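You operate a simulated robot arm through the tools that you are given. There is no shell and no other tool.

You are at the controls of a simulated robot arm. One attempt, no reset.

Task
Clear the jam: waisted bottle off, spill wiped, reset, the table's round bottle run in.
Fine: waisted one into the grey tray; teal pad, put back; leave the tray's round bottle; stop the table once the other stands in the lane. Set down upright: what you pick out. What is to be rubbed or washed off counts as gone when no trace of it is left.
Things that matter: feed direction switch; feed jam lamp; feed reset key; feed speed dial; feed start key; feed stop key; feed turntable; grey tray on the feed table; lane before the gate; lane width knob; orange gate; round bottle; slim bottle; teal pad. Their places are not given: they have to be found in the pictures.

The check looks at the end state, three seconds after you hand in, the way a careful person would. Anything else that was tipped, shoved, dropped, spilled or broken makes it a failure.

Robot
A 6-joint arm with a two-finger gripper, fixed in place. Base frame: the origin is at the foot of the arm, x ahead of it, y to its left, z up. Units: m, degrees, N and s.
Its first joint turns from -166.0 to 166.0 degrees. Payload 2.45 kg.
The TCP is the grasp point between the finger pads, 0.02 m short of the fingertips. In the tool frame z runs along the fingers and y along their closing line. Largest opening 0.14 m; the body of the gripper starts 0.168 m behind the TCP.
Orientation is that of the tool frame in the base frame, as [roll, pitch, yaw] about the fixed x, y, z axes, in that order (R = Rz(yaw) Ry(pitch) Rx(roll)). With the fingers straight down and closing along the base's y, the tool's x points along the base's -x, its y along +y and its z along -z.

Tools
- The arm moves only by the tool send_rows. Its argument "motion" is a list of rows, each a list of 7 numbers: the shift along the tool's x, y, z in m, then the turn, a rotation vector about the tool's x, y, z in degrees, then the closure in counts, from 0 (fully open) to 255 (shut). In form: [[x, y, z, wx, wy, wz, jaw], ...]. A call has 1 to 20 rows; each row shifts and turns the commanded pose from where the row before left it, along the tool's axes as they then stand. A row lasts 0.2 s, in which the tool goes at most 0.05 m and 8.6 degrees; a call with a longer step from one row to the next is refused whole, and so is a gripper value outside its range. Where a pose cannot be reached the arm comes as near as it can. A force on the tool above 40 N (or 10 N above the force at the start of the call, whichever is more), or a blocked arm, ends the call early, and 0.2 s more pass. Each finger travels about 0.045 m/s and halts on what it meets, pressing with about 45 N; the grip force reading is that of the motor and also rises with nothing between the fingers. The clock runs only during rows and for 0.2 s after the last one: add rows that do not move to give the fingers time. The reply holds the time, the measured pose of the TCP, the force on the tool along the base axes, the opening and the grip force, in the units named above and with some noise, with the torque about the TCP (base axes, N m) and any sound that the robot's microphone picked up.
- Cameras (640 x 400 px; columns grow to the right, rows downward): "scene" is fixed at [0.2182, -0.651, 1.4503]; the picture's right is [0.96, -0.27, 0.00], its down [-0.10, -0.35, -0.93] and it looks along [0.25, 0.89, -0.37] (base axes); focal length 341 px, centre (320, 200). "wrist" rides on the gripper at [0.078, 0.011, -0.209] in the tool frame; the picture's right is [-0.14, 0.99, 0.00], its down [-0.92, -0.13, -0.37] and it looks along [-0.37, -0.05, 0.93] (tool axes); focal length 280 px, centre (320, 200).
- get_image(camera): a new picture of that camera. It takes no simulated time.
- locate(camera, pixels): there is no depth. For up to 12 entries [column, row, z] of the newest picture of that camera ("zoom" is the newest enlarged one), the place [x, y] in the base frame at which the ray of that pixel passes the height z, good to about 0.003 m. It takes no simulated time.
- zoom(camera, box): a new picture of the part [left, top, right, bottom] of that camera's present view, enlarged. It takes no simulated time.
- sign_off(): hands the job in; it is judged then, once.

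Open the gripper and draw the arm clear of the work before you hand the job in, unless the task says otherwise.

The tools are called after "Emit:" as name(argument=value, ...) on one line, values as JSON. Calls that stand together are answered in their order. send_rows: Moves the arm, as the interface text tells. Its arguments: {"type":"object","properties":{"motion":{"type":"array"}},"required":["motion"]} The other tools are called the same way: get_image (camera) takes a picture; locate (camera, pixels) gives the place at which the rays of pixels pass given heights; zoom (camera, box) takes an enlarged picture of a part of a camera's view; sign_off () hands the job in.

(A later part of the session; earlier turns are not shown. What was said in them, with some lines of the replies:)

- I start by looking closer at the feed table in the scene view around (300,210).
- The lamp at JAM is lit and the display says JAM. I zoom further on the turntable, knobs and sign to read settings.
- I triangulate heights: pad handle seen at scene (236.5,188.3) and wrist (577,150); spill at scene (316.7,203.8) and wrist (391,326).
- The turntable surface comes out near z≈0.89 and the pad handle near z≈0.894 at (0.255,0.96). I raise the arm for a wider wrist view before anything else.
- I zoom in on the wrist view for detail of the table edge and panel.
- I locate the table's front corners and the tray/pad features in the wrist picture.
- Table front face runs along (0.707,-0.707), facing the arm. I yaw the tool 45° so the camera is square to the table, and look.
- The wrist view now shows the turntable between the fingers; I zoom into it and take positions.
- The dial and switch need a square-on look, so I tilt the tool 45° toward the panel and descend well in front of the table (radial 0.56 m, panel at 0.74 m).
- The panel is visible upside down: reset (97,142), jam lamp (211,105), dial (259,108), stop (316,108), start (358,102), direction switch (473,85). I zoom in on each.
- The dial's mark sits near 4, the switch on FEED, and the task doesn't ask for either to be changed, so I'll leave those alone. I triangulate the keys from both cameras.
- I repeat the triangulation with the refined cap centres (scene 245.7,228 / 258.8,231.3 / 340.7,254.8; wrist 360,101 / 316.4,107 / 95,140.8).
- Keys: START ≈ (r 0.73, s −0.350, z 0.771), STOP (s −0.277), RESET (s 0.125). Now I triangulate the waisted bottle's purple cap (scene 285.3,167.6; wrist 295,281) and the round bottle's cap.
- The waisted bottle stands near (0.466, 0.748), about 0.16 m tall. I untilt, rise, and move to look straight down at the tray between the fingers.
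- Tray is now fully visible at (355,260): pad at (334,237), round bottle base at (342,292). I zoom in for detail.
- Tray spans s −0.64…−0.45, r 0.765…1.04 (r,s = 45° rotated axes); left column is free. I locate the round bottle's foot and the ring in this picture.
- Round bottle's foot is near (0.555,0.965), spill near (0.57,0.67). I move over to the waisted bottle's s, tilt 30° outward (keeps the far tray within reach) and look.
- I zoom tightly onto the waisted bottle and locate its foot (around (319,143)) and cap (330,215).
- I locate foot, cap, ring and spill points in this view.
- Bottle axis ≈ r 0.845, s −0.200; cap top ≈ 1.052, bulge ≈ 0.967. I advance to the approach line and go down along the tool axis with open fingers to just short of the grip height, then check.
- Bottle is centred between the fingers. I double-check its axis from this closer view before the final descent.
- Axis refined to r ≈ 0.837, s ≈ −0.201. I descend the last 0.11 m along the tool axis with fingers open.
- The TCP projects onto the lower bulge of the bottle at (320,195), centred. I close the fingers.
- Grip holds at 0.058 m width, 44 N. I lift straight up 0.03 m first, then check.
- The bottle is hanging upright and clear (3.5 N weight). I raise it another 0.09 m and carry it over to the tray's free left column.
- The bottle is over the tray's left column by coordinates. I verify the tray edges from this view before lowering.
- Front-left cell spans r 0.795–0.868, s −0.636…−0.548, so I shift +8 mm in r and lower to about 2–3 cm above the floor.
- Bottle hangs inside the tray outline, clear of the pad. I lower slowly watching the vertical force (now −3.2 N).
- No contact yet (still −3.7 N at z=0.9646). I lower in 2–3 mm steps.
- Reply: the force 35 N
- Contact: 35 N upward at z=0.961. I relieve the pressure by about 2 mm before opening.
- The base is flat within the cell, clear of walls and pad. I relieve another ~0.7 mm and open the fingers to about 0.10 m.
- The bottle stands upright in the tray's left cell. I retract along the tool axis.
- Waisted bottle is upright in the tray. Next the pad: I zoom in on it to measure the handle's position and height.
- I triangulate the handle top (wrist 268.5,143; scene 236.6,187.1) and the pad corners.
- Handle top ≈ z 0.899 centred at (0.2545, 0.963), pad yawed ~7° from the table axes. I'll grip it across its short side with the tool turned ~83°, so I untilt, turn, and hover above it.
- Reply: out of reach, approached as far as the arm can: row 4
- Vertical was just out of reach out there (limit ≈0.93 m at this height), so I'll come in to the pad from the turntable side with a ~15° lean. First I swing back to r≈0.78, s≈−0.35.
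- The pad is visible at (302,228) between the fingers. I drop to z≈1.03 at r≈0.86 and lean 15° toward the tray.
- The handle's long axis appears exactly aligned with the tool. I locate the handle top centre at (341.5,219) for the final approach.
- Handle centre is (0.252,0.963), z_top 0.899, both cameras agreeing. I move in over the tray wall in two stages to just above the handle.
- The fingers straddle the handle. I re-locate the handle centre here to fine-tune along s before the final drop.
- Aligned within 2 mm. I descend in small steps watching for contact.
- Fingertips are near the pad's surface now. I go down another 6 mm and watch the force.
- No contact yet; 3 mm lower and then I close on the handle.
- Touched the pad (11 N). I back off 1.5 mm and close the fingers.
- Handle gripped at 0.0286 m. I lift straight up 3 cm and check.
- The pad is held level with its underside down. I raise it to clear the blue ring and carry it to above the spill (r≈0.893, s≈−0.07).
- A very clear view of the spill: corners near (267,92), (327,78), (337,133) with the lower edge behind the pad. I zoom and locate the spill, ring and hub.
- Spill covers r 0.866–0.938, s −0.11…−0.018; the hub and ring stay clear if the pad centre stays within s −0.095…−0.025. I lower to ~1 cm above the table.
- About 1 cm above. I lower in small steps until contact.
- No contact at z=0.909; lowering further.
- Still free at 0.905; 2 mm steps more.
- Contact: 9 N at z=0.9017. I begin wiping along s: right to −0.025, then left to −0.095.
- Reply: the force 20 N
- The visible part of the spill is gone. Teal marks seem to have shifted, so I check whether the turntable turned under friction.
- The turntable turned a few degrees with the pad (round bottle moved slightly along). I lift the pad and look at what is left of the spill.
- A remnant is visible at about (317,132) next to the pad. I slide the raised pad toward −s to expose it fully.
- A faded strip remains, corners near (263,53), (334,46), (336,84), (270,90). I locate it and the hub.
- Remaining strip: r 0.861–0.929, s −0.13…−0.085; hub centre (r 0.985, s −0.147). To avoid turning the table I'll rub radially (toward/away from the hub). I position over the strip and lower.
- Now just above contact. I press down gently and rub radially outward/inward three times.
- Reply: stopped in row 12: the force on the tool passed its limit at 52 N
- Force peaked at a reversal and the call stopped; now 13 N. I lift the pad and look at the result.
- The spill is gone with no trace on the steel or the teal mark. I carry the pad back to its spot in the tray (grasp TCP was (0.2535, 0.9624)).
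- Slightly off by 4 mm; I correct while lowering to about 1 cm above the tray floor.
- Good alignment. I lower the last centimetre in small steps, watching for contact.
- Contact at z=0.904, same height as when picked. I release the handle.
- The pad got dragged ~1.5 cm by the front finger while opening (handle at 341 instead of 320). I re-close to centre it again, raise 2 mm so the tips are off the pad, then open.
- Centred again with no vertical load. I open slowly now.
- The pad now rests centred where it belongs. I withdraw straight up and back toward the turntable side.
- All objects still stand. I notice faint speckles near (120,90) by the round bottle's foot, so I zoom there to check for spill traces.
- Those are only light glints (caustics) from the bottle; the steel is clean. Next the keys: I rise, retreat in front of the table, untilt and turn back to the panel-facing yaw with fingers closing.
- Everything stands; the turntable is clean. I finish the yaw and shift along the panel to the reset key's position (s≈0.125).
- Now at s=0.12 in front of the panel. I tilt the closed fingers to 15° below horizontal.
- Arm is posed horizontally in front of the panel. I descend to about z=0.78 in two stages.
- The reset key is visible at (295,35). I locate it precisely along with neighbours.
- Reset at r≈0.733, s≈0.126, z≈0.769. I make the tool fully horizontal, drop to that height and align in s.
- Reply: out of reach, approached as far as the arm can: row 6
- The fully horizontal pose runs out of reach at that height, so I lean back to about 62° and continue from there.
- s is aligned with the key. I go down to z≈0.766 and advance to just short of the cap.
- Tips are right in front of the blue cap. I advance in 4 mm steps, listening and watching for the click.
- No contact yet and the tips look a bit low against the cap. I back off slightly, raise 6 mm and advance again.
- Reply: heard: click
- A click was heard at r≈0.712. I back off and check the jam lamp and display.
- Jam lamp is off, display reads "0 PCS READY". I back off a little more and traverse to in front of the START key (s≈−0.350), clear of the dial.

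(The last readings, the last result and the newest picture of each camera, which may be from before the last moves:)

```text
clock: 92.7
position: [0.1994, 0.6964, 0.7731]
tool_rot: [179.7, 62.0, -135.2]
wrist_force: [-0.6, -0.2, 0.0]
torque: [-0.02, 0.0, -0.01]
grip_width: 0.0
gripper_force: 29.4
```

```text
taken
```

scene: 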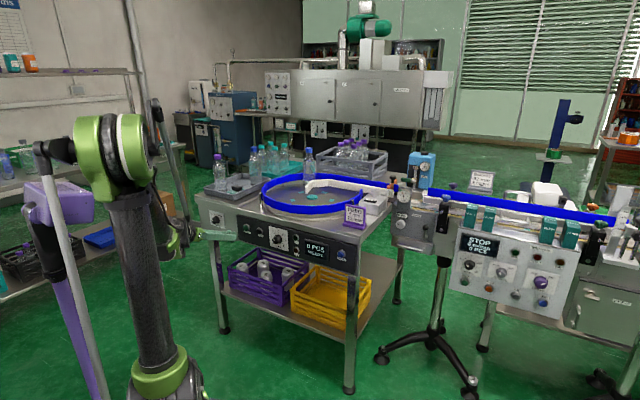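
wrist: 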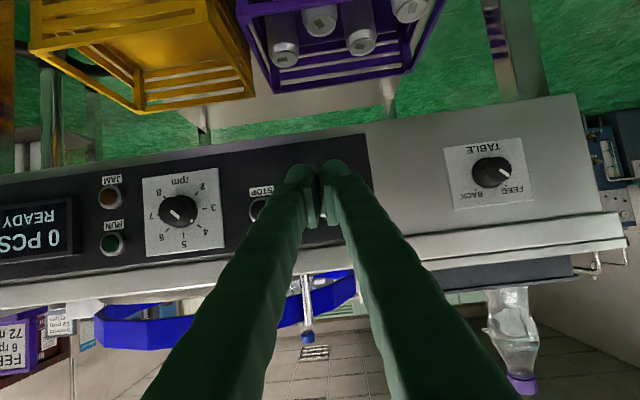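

I take a clear look at the dial, STOP key and switch from here, plus the lane, before starting.

Emit:
zoom(camera="wrist", box=[130, 160, 290, 260])

Emit:
zoom(camera="scene", box=[290, 140, 418, 220])

Emit:
locate(camera="wrist", pixels=[[260, 210, 0.769], [260, 210, 0.765], [260, 210, 0.775]])

```text
4.00 times, centred on (210, 210) of wrist
```

zoom: 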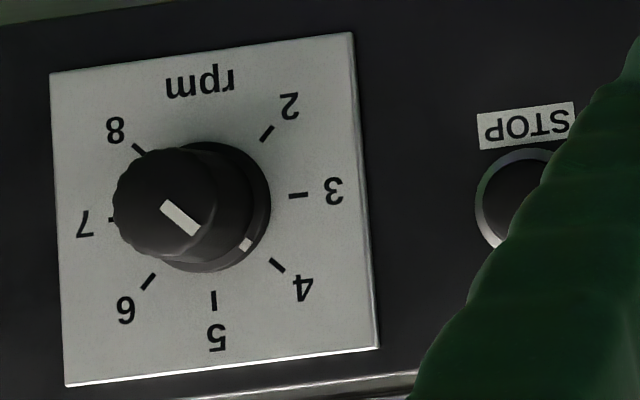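

```text
5.00 times, centred on (354, 180) of scene
```

zoom: 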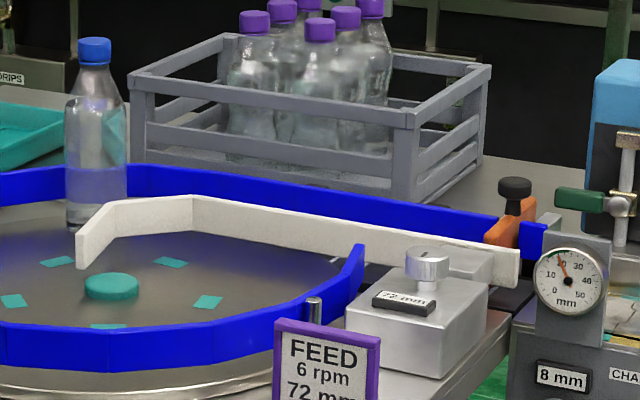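

```text
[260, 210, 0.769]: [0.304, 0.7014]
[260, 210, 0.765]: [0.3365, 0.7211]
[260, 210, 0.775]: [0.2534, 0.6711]
```

Dial still at 4, switch at FEED, both untouched. I advance toward START, stopping just short.

Emit:
send_rows(motion=[[-0.0152, 0, 0.0287, 0, 0, 0, 255], [-0.0141, 0, 0.0265, 0, 0, 0, 255], [0, 0, 0, 0, 0, 0, 255]])

Emit:
zoom(camera="scene", box=[215, 205, 279, 245])

Emit:
get_image(camera="wrist")

```text
clock: 93.5
position: [0.2431, 0.74, 0.7722]
tool_rot: [179.8, 62.0, -135.3]
wrist_force: [-0.3, -0.6, -0.4]
torque: [-0.01, 0.02, 0.02]
grip_width: 0.0
gripper_force: 29.3
```

```text
10.00 times, centred on (247, 225) of scene
```

zoom: 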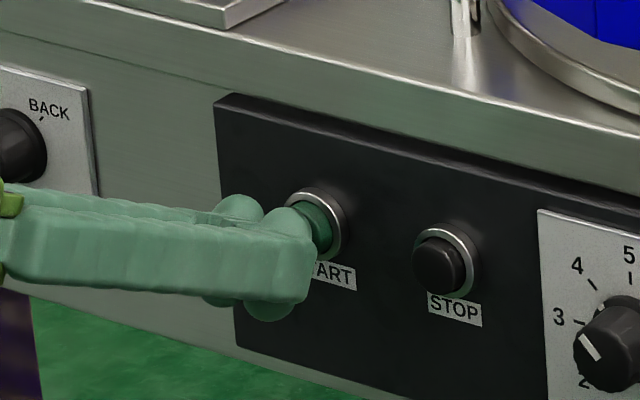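

```text
taken
```

wrist: 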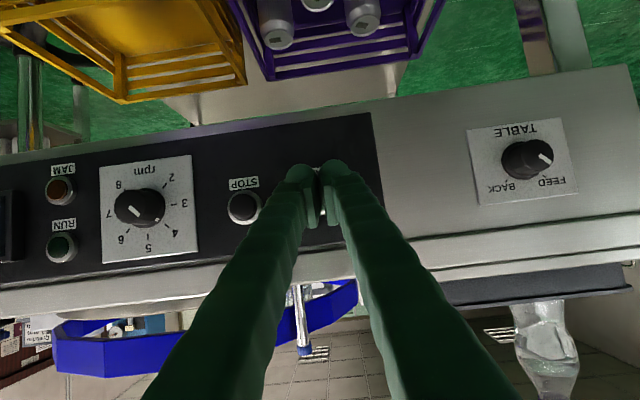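

Tips are in front of START. I press with small steps.

Emit:
send_rows(motion=[[-0.0019, 0, 0.0035, 0, 0, 0, 255], [-0.0019, 0, 0.0035, 0, 0, 0, 255], [-0.0019, 0, 0.0035, 0, 0, 0, 255], [-0.0014, 0, 0.0026, 0, 0, 0, 255]])

Emit:
zoom(camera="scene", box=[215, 140, 375, 260])

```text
clock: 94.5
position: [0.2538, 0.7512, 0.772]
tool_rot: [179.7, 62.0, -135.1]
wrist_force: [-1.0, -2.3, -0.1]
torque: [-0.03, -0.04, 0.04]
grip_width: 0.0
gripper_force: 29.6
```

```text
3.33 times, centred on (295, 200) of scene
```

zoom: 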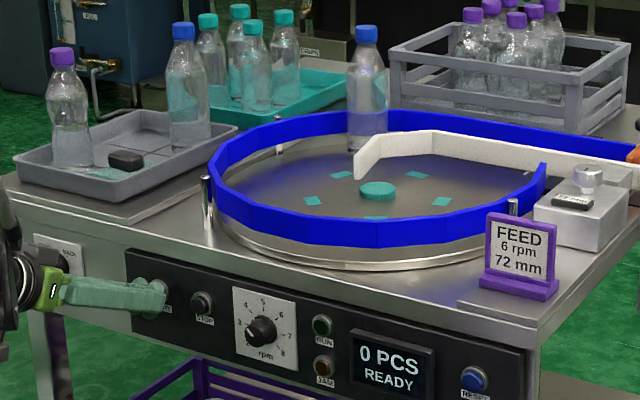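

Light contact, no click yet; 2 mm more twice.

Emit:
send_rows(motion=[[-0.0009, 0, 0.0018, 0, 0, 0, 255], [-0.0009, 0, 0.0018, 0, 0, 0, 255]])

Emit:
zoom(camera="scene", box=[215, 140, 375, 260])

```text
clock: 95.1
position: [0.2557, 0.7529, 0.7709]
tool_rot: [179.9, 62.1, -135.2]
wrist_force: [-6.2, -8.1, 0.8]
torque: [0.05, -0.07, -0.08]
grip_width: 0.0059
gripper_force: 29.6
heard: click
```

```text
3.33 times, centred on (295, 200) of scene
```

zoom: 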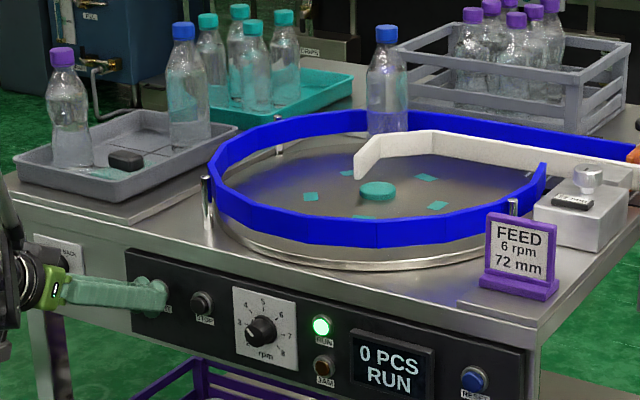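

RUN lamp lit, display "0 PCS RUN", bottle moving toward the lane. I withdraw and slide over in front of STOP right away.

Emit:
send_rows(motion=[[0.0131, 0, -0.0247, 0, 0, 0, 255], [0, -0.037, 0, 0, 0, 0, 255], [0, -0.037, 0, 0, 0, 0, 255]])

Emit:
zoom(camera="scene", box=[230, 140, 410, 260])

```text
clock: 95.9
position: [0.2888, 0.6822, 0.7722]
tool_rot: [179.9, 62.0, -135.1]
wrist_force: [0.8, 0.7, 0.0]
torque: [0.0, 0.02, 0.04]
grip_width: 0.0
gripper_force: 29.5
```

```text
3.33 times, centred on (320, 200) of scene
```

zoom: 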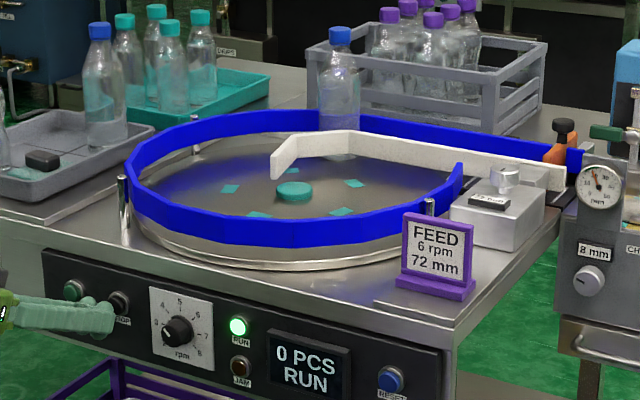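

The bottle is entering the lane behind the white guide. I creep toward STOP while watching it.

Emit:
send_rows(motion=[[-0.0075, 0, 0.0141, 0, 0, 0, 255]])

Emit:
zoom(camera="scene", box=[230, 140, 410, 260])

```text
clock: 96.3
position: [0.3001, 0.694, 0.772]
tool_rot: [179.6, 62.0, -135.3]
wrist_force: [-0.1, -0.3, -0.4]
torque: [0.01, -0.01, 0.03]
grip_width: 0.0
gripper_force: 29.7
```

```text
3.33 times, centred on (320, 200) of scene
```

zoom: 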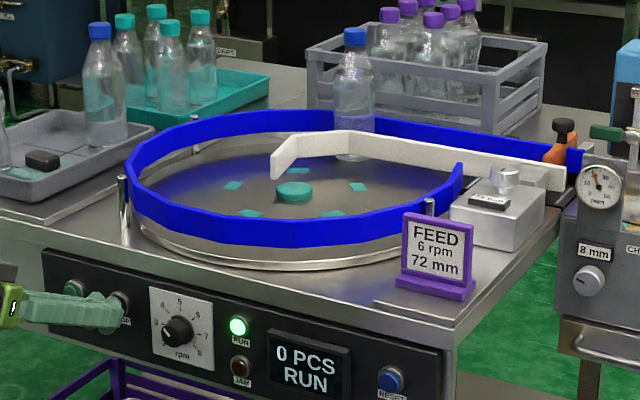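

The bottle is moving along the lane; I wait in place and keep watching.

Emit:
send_rows(motion=[[0, 0, 0, 0, 0, 0, 255], [0, 0, 0, 0, 0, 0, 255]])

Emit:
zoom(camera="scene", box=[230, 140, 410, 260])

```text
clock: 96.9
position: [0.301, 0.6943, 0.7711]
tool_rot: [179.8, 62.0, -135.2]
wrist_force: [-0.5, 0.0, 0.1]
torque: [-0.02, -0.02, 0.0]
grip_width: 0.0
gripper_force: 29.2
```

```text
3.33 times, centred on (320, 200) of scene
```

zoom: 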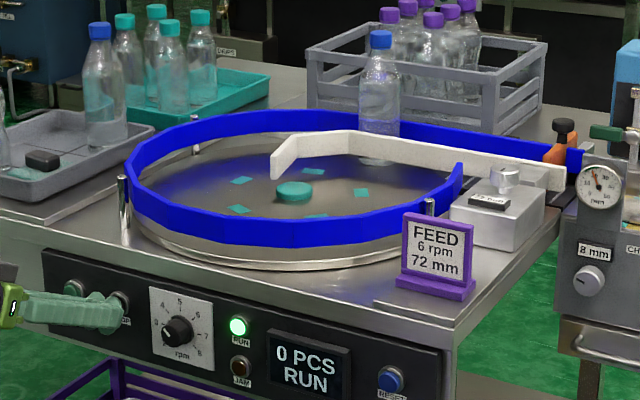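

Bottle at (380,90) in the zoom, still travelling. I wait further.

Emit:
send_rows(motion=[[0, 0, 0, 0, 0, 0, 255], [0, 0, 0, 0, 0, 0, 255]])

Emit:
zoom(camera="scene", box=[230, 140, 410, 260])

```text
clock: 97.5
position: [0.3008, 0.6929, 0.7716]
tool_rot: [179.8, 62.1, -135.2]
wrist_force: [-0.2, -0.1, -0.3]
torque: [0.04, 0.01, 0.03]
grip_width: 0.0
gripper_force: 29.1
```

```text
3.33 times, centred on (320, 200) of scene
```

zoom: 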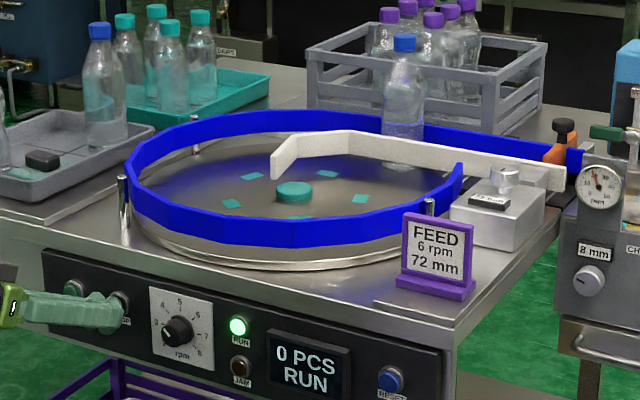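

Bottle now at (404,90), still within the guide's straight part over the table. I keep waiting.

Emit:
send_rows(motion=[[0, 0, 0, 0, 0, 0, 255], [0, 0, 0, 0, 0, 0, 255]])

Emit:
zoom(camera="scene", box=[230, 140, 410, 260])

```text
clock: 98.1
position: [0.3001, 0.6928, 0.7711]
tool_rot: [179.8, 62.0, -135.2]
wrist_force: [0.5, -1.1, 0.0]
torque: [0.01, -0.01, -0.01]
grip_width: 0.0001
gripper_force: 29.5
```

```text
3.33 times, centred on (320, 200) of scene
```

zoom: 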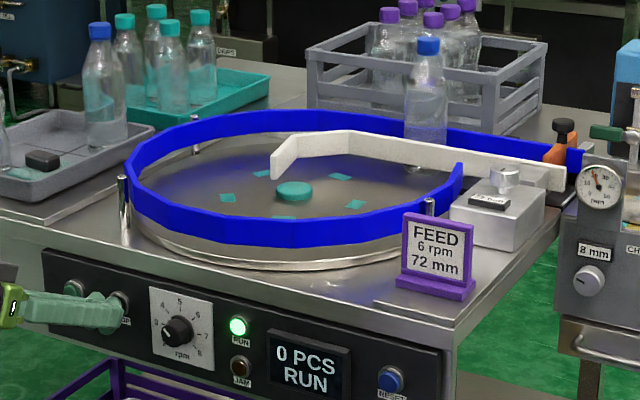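

Bottle at (428,95), standing and moving between guide and wall. I wait another 0.6 s.

Emit:
send_rows(motion=[[0, 0, 0, 0, 0, 0, 255], [0, 0, 0, 0, 0, 0, 255]])

Emit:
zoom(camera="scene", box=[230, 140, 410, 260])

```text
clock: 98.7
position: [0.3006, 0.694, 0.7712]
tool_rot: [179.7, 61.9, -135.3]
wrist_force: [0.2, 1.1, -0.5]
torque: [0.0, 0.04, 0.02]
grip_width: 0.0
gripper_force: 29.5
```

```text
3.33 times, centred on (320, 200) of scene
```

zoom: 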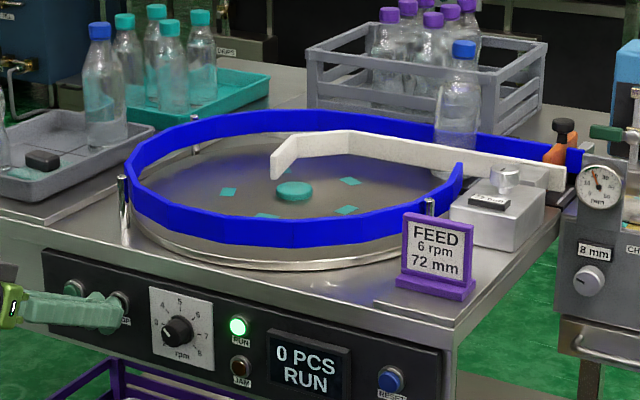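

Bottle at (464,95), now in the straight lane before the orange gate (560,150). I advance by 0.4 s more.

Emit:
send_rows(motion=[[0, 0, 0, 0, 0, 0, 255]])

Emit:
zoom(camera="scene", box=[300, 140, 420, 220])

```text
clock: 99.1
position: [0.301, 0.6935, 0.7709]
tool_rot: [179.8, 62.0, -135.3]
wrist_force: [0.3, 0.1, -0.3]
torque: [-0.01, -0.02, -0.01]
grip_width: 0.0
gripper_force: 29.9
```

```text
5.00 times, centred on (360, 180) of scene
```

zoom: 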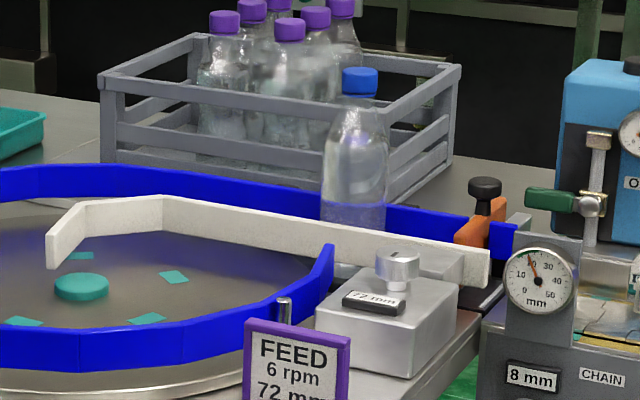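

Bottle cap at scene (368,156), gate at ~(394,187). Another 0.4 s.

Emit:
send_rows(motion=[[0, 0, 0, 0, 0, 0, 255]])

Emit:
zoom(camera="scene", box=[300, 140, 420, 220])

Emit:
zoom(camera="scene", box=[290, 220, 370, 270])

```text
clock: 99.5
position: [0.3007, 0.6942, 0.771]
tool_rot: [179.8, 62.0, -135.2]
wrist_force: [0.0, 0.1, 0.7]
torque: [-0.03, 0.0, 0.03]
grip_width: 0.0
gripper_force: 29.0
```

```text
5.00 times, centred on (360, 180) of scene
```

zoom: 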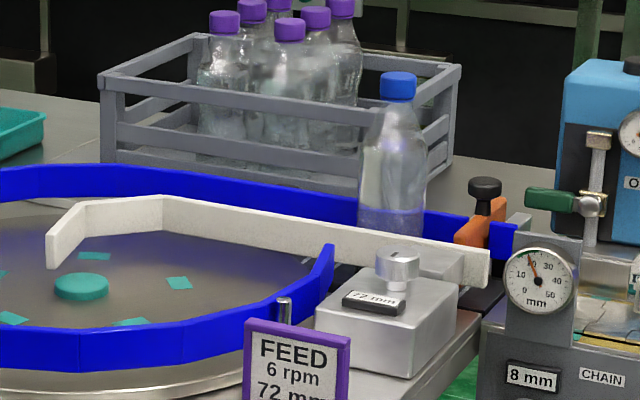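

```text
8.00 times, centred on (330, 245) of scene
```

zoom: 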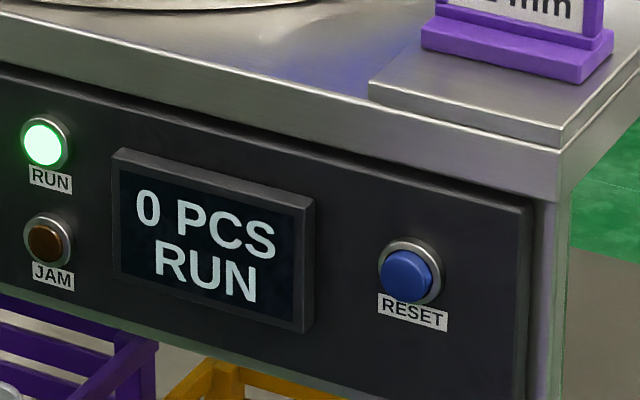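

Bottle is close to the gate now ((398,85) in the zoom). One more 0.4 s step while moving the tips to the STOP cap.

Emit:
send_rows(motion=[[-0.0009, 0, 0.0018, 0, 0, 0, 255]])

Emit:
zoom(camera="scene", box=[300, 140, 420, 220])

Emit:
zoom(camera="scene", box=[230, 210, 370, 270])

```text
clock: 99.9
position: [0.3008, 0.6949, 0.7705]
tool_rot: [179.8, 62.1, -135.2]
wrist_force: [0.2, -0.4, 0.8]
torque: [-0.04, 0.03, 0.0]
grip_width: 0.0001
gripper_force: 29.2
```

```text
5.00 times, centred on (360, 180) of scene
```

zoom: 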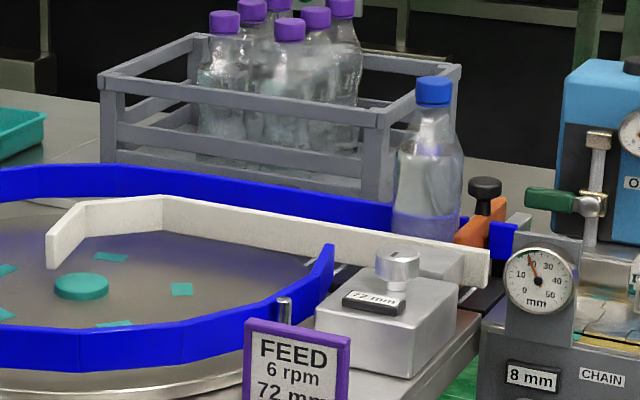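

```text
4.57 times, centred on (300, 240) of scene
```

zoom: 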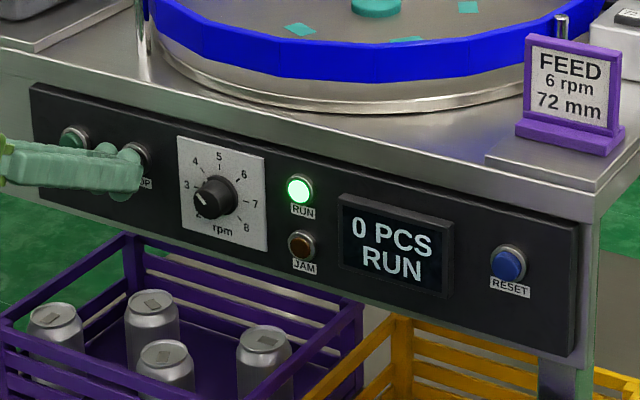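

Bottle stands in the lane right before the gate. I press STOP now.

Emit:
send_rows(motion=[[-0.0019, 0, 0.0035, 0, 0, 0, 255], [-0.0019, 0, 0.0035, 0, 0, 0, 255]])

Emit:
zoom(camera="scene", box=[300, 140, 420, 220])

Emit:
zoom(camera="scene", box=[230, 210, 370, 270])

```text
clock: 100.5
position: [0.3077, 0.6994, 0.7725]
tool_rot: [179.7, 61.9, -135.3]
wrist_force: [-2.3, -2.6, -0.6]
torque: [-0.01, 0.02, -0.02]
grip_width: 0.0059
gripper_force: 29.3
heard: click
```

```text
5.00 times, centred on (360, 180) of scene
```

zoom: 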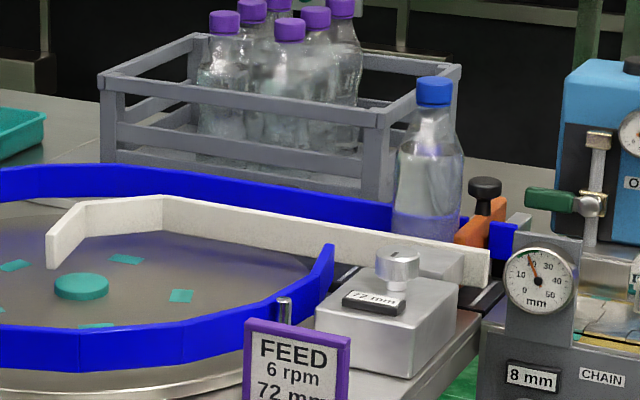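

```text
4.57 times, centred on (300, 240) of scene
```

zoom: 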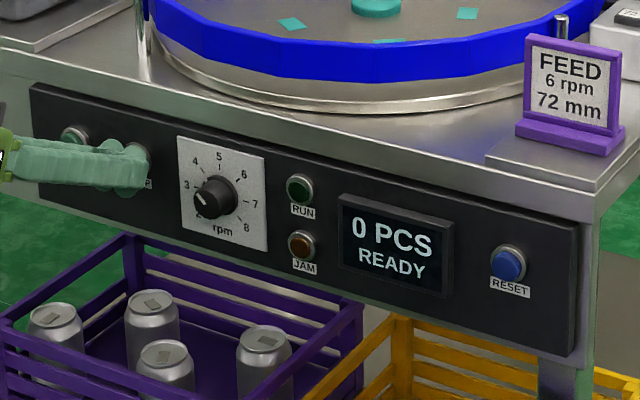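

STOP clicked: RUN lamp off, display READY, bottle stands upright at the gate. I withdraw from the panel, rise and untilt for a final inspection.

Emit:
send_rows(motion=[[0.0141, 0, -0.0265, 0, 0, 0, 255], [0.0141, 0, -0.0265, 0, 0, 0, 255], [0.0141, 0, -0.0265, 0, 0, 0, 255], [-0.0353, 0, -0.0188, 0, 0, 0, 200], [-0.0353, 0, -0.0188, 0, 0, 0, 127], [-0.0353, 0, -0.0188, 0, 0, 0, 60], [-0.0353, 0, -0.0188, 0, 0, 0, 0], [-0.0353, 0, -0.0188, 0, 0, 0, 0], [-0.0353, 0, -0.0188, 0, 0, 0, 0], [-0.0353, 0, -0.0188, 0, 0, 0, 0], [0, 0, 0, 0, 7.5, 0, 0], [0, 0, 0, 0, 7.5, 0, 0], [0, 0, 0, 0, 7.5, 0, 0], [0, 0, 0, 0, 7.5, 0, 0], [0, 0, 0, 0, 7.5, 0, 0], [0, 0, 0, 0, 0, 0, 0]])

Emit:
get_image(camera="wrist")

Emit:
get_image(camera="scene")

```text
clock: 103.9
position: [0.2452, 0.6357, 1.0522]
tool_rot: [179.8, 24.3, -135.0]
wrist_force: [1.1, -1.0, -0.5]
torque: [-0.02, 0.0, 0.01]
grip_width: 0.1403
gripper_force: 0.1
```

```text
taken
```

wrist: 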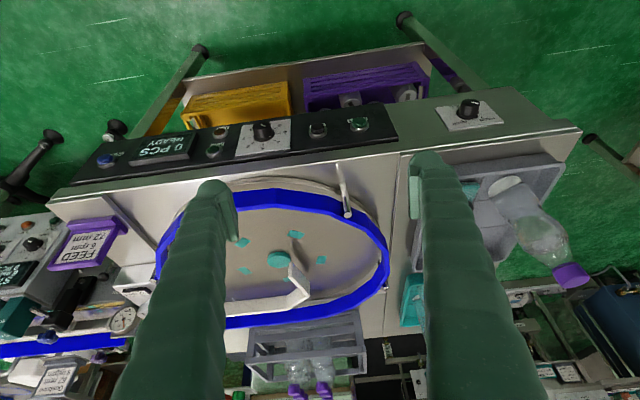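

```text
taken
```

scene: 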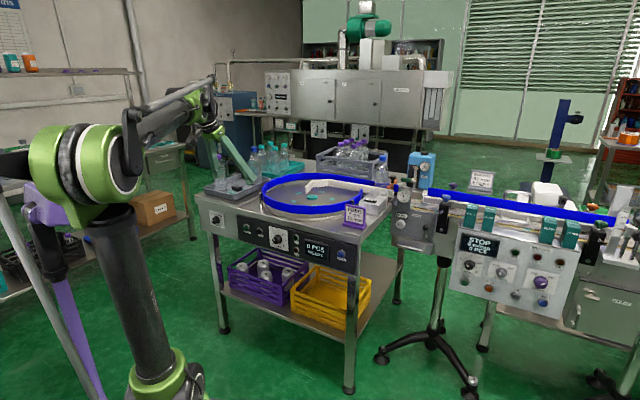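

I finish untilting and rise to a parked pose above the front of the table, then inspect the turntable, tray and lane.

Emit:
send_rows(motion=[[0, 0, 0, 0, 8.1, 0, 0], [0, 0, 0, 0, 8.1, 0, 0], [0, 0, 0, 0, 8.1, 0, 0], [0.015, 0, -0.035, 0, 0, 0, 0], [0.015, 0, -0.035, 0, 0, 0, 0], [0.015, 0, -0.035, 0, 0, 0, 0], [0.015, 0, -0.035, 0, 0, 0, 0], [0, 0, 0, 0, 0, 0, 0]])

Emit:
get_image(camera="wrist")

Emit:
zoom(camera="wrist", box=[200, 190, 424, 370])

Emit:
zoom(camera="scene", box=[190, 140, 290, 210])

Emit:
zoom(camera="scene", box=[260, 140, 420, 240])

```text
clock: 105.7
position: [0.202, 0.5926, 1.1931]
tool_rot: [179.8, 0.2, -135.0]
wrist_force: [-0.2, 0.0, -0.5]
torque: [-0.02, 0.03, -0.02]
grip_width: 0.1404
gripper_force: 0.1
```

```text
taken
```

wrist: 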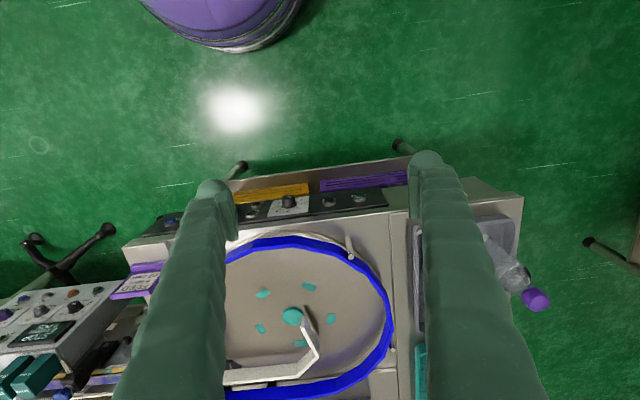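

```text
2.22 times, centred on (312, 280) of wrist
```

zoom: 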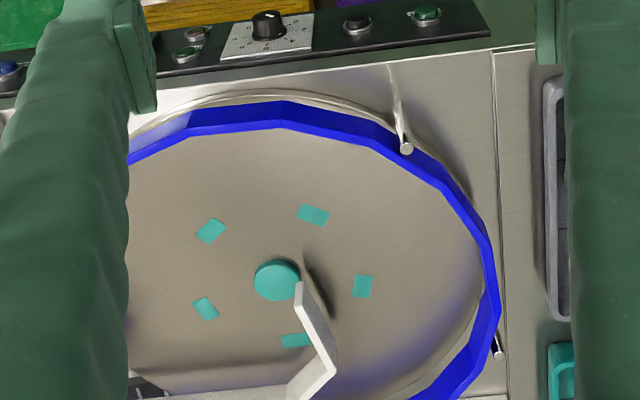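

```text
5.71 times, centred on (240, 175) of scene
```

zoom: 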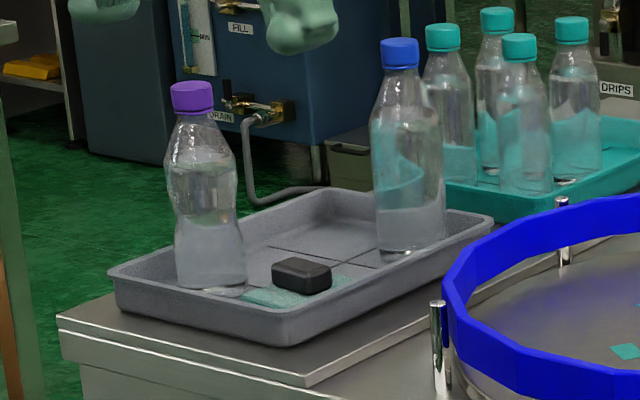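

```text
4.00 times, centred on (340, 190) of scene
```

zoom: 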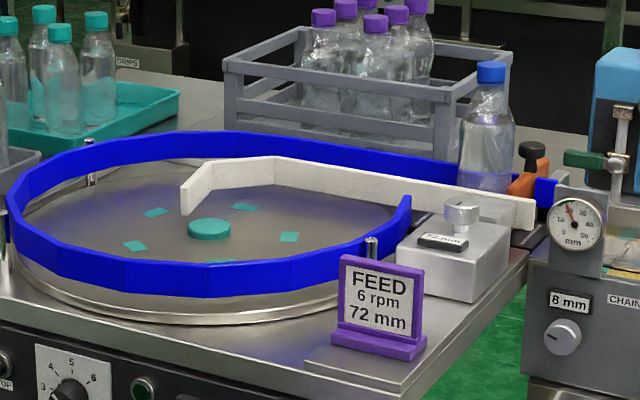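

Final pictures show: waisted bottle upright in the tray, with the pad back beside it and the tray's round bottle untouched. The turntable is clean and stopped with READY showing and the jam lamp off, and the other round bottle stands in the lane at the gate. The gripper is open and clear, so I hand in.

Emit:
sign_off()

```text
The job is handed in.
```

The jam is cleared and the job is handed in; I don't have the check's verdict.

- **Waisted bottle:** it stands upright in the front-left cell of the grey tray.
- **Spill:** I wiped it off with the teal pad. The last pictures show no trace on the turntable.
- **Pad:** it is back in its spot in the tray, within a few millimetres. It slid about 1.5 cm the first time I let go, so I re-gripped and re-centred it.
- **Reset:** the jam lamp is off and the display reads READY.
- **Round bottle:** it ran in at the speed the dial was set to and stands upright in the lane at the orange gate. The table is stopped. The count still reads 0 PCS.
- **Left as it was:** the tray's own round bottle was not touched.

Wiping turned the turntable a few degrees. That carried the round bottle a few centimetres toward the lane before I pressed start, and it stayed upright.

The sign says 6 rpm, but the speed dial was at about 4 rpm. The task didn't ask for a change, so I left the dial alone.

The gripper is open and parked clear of the table.
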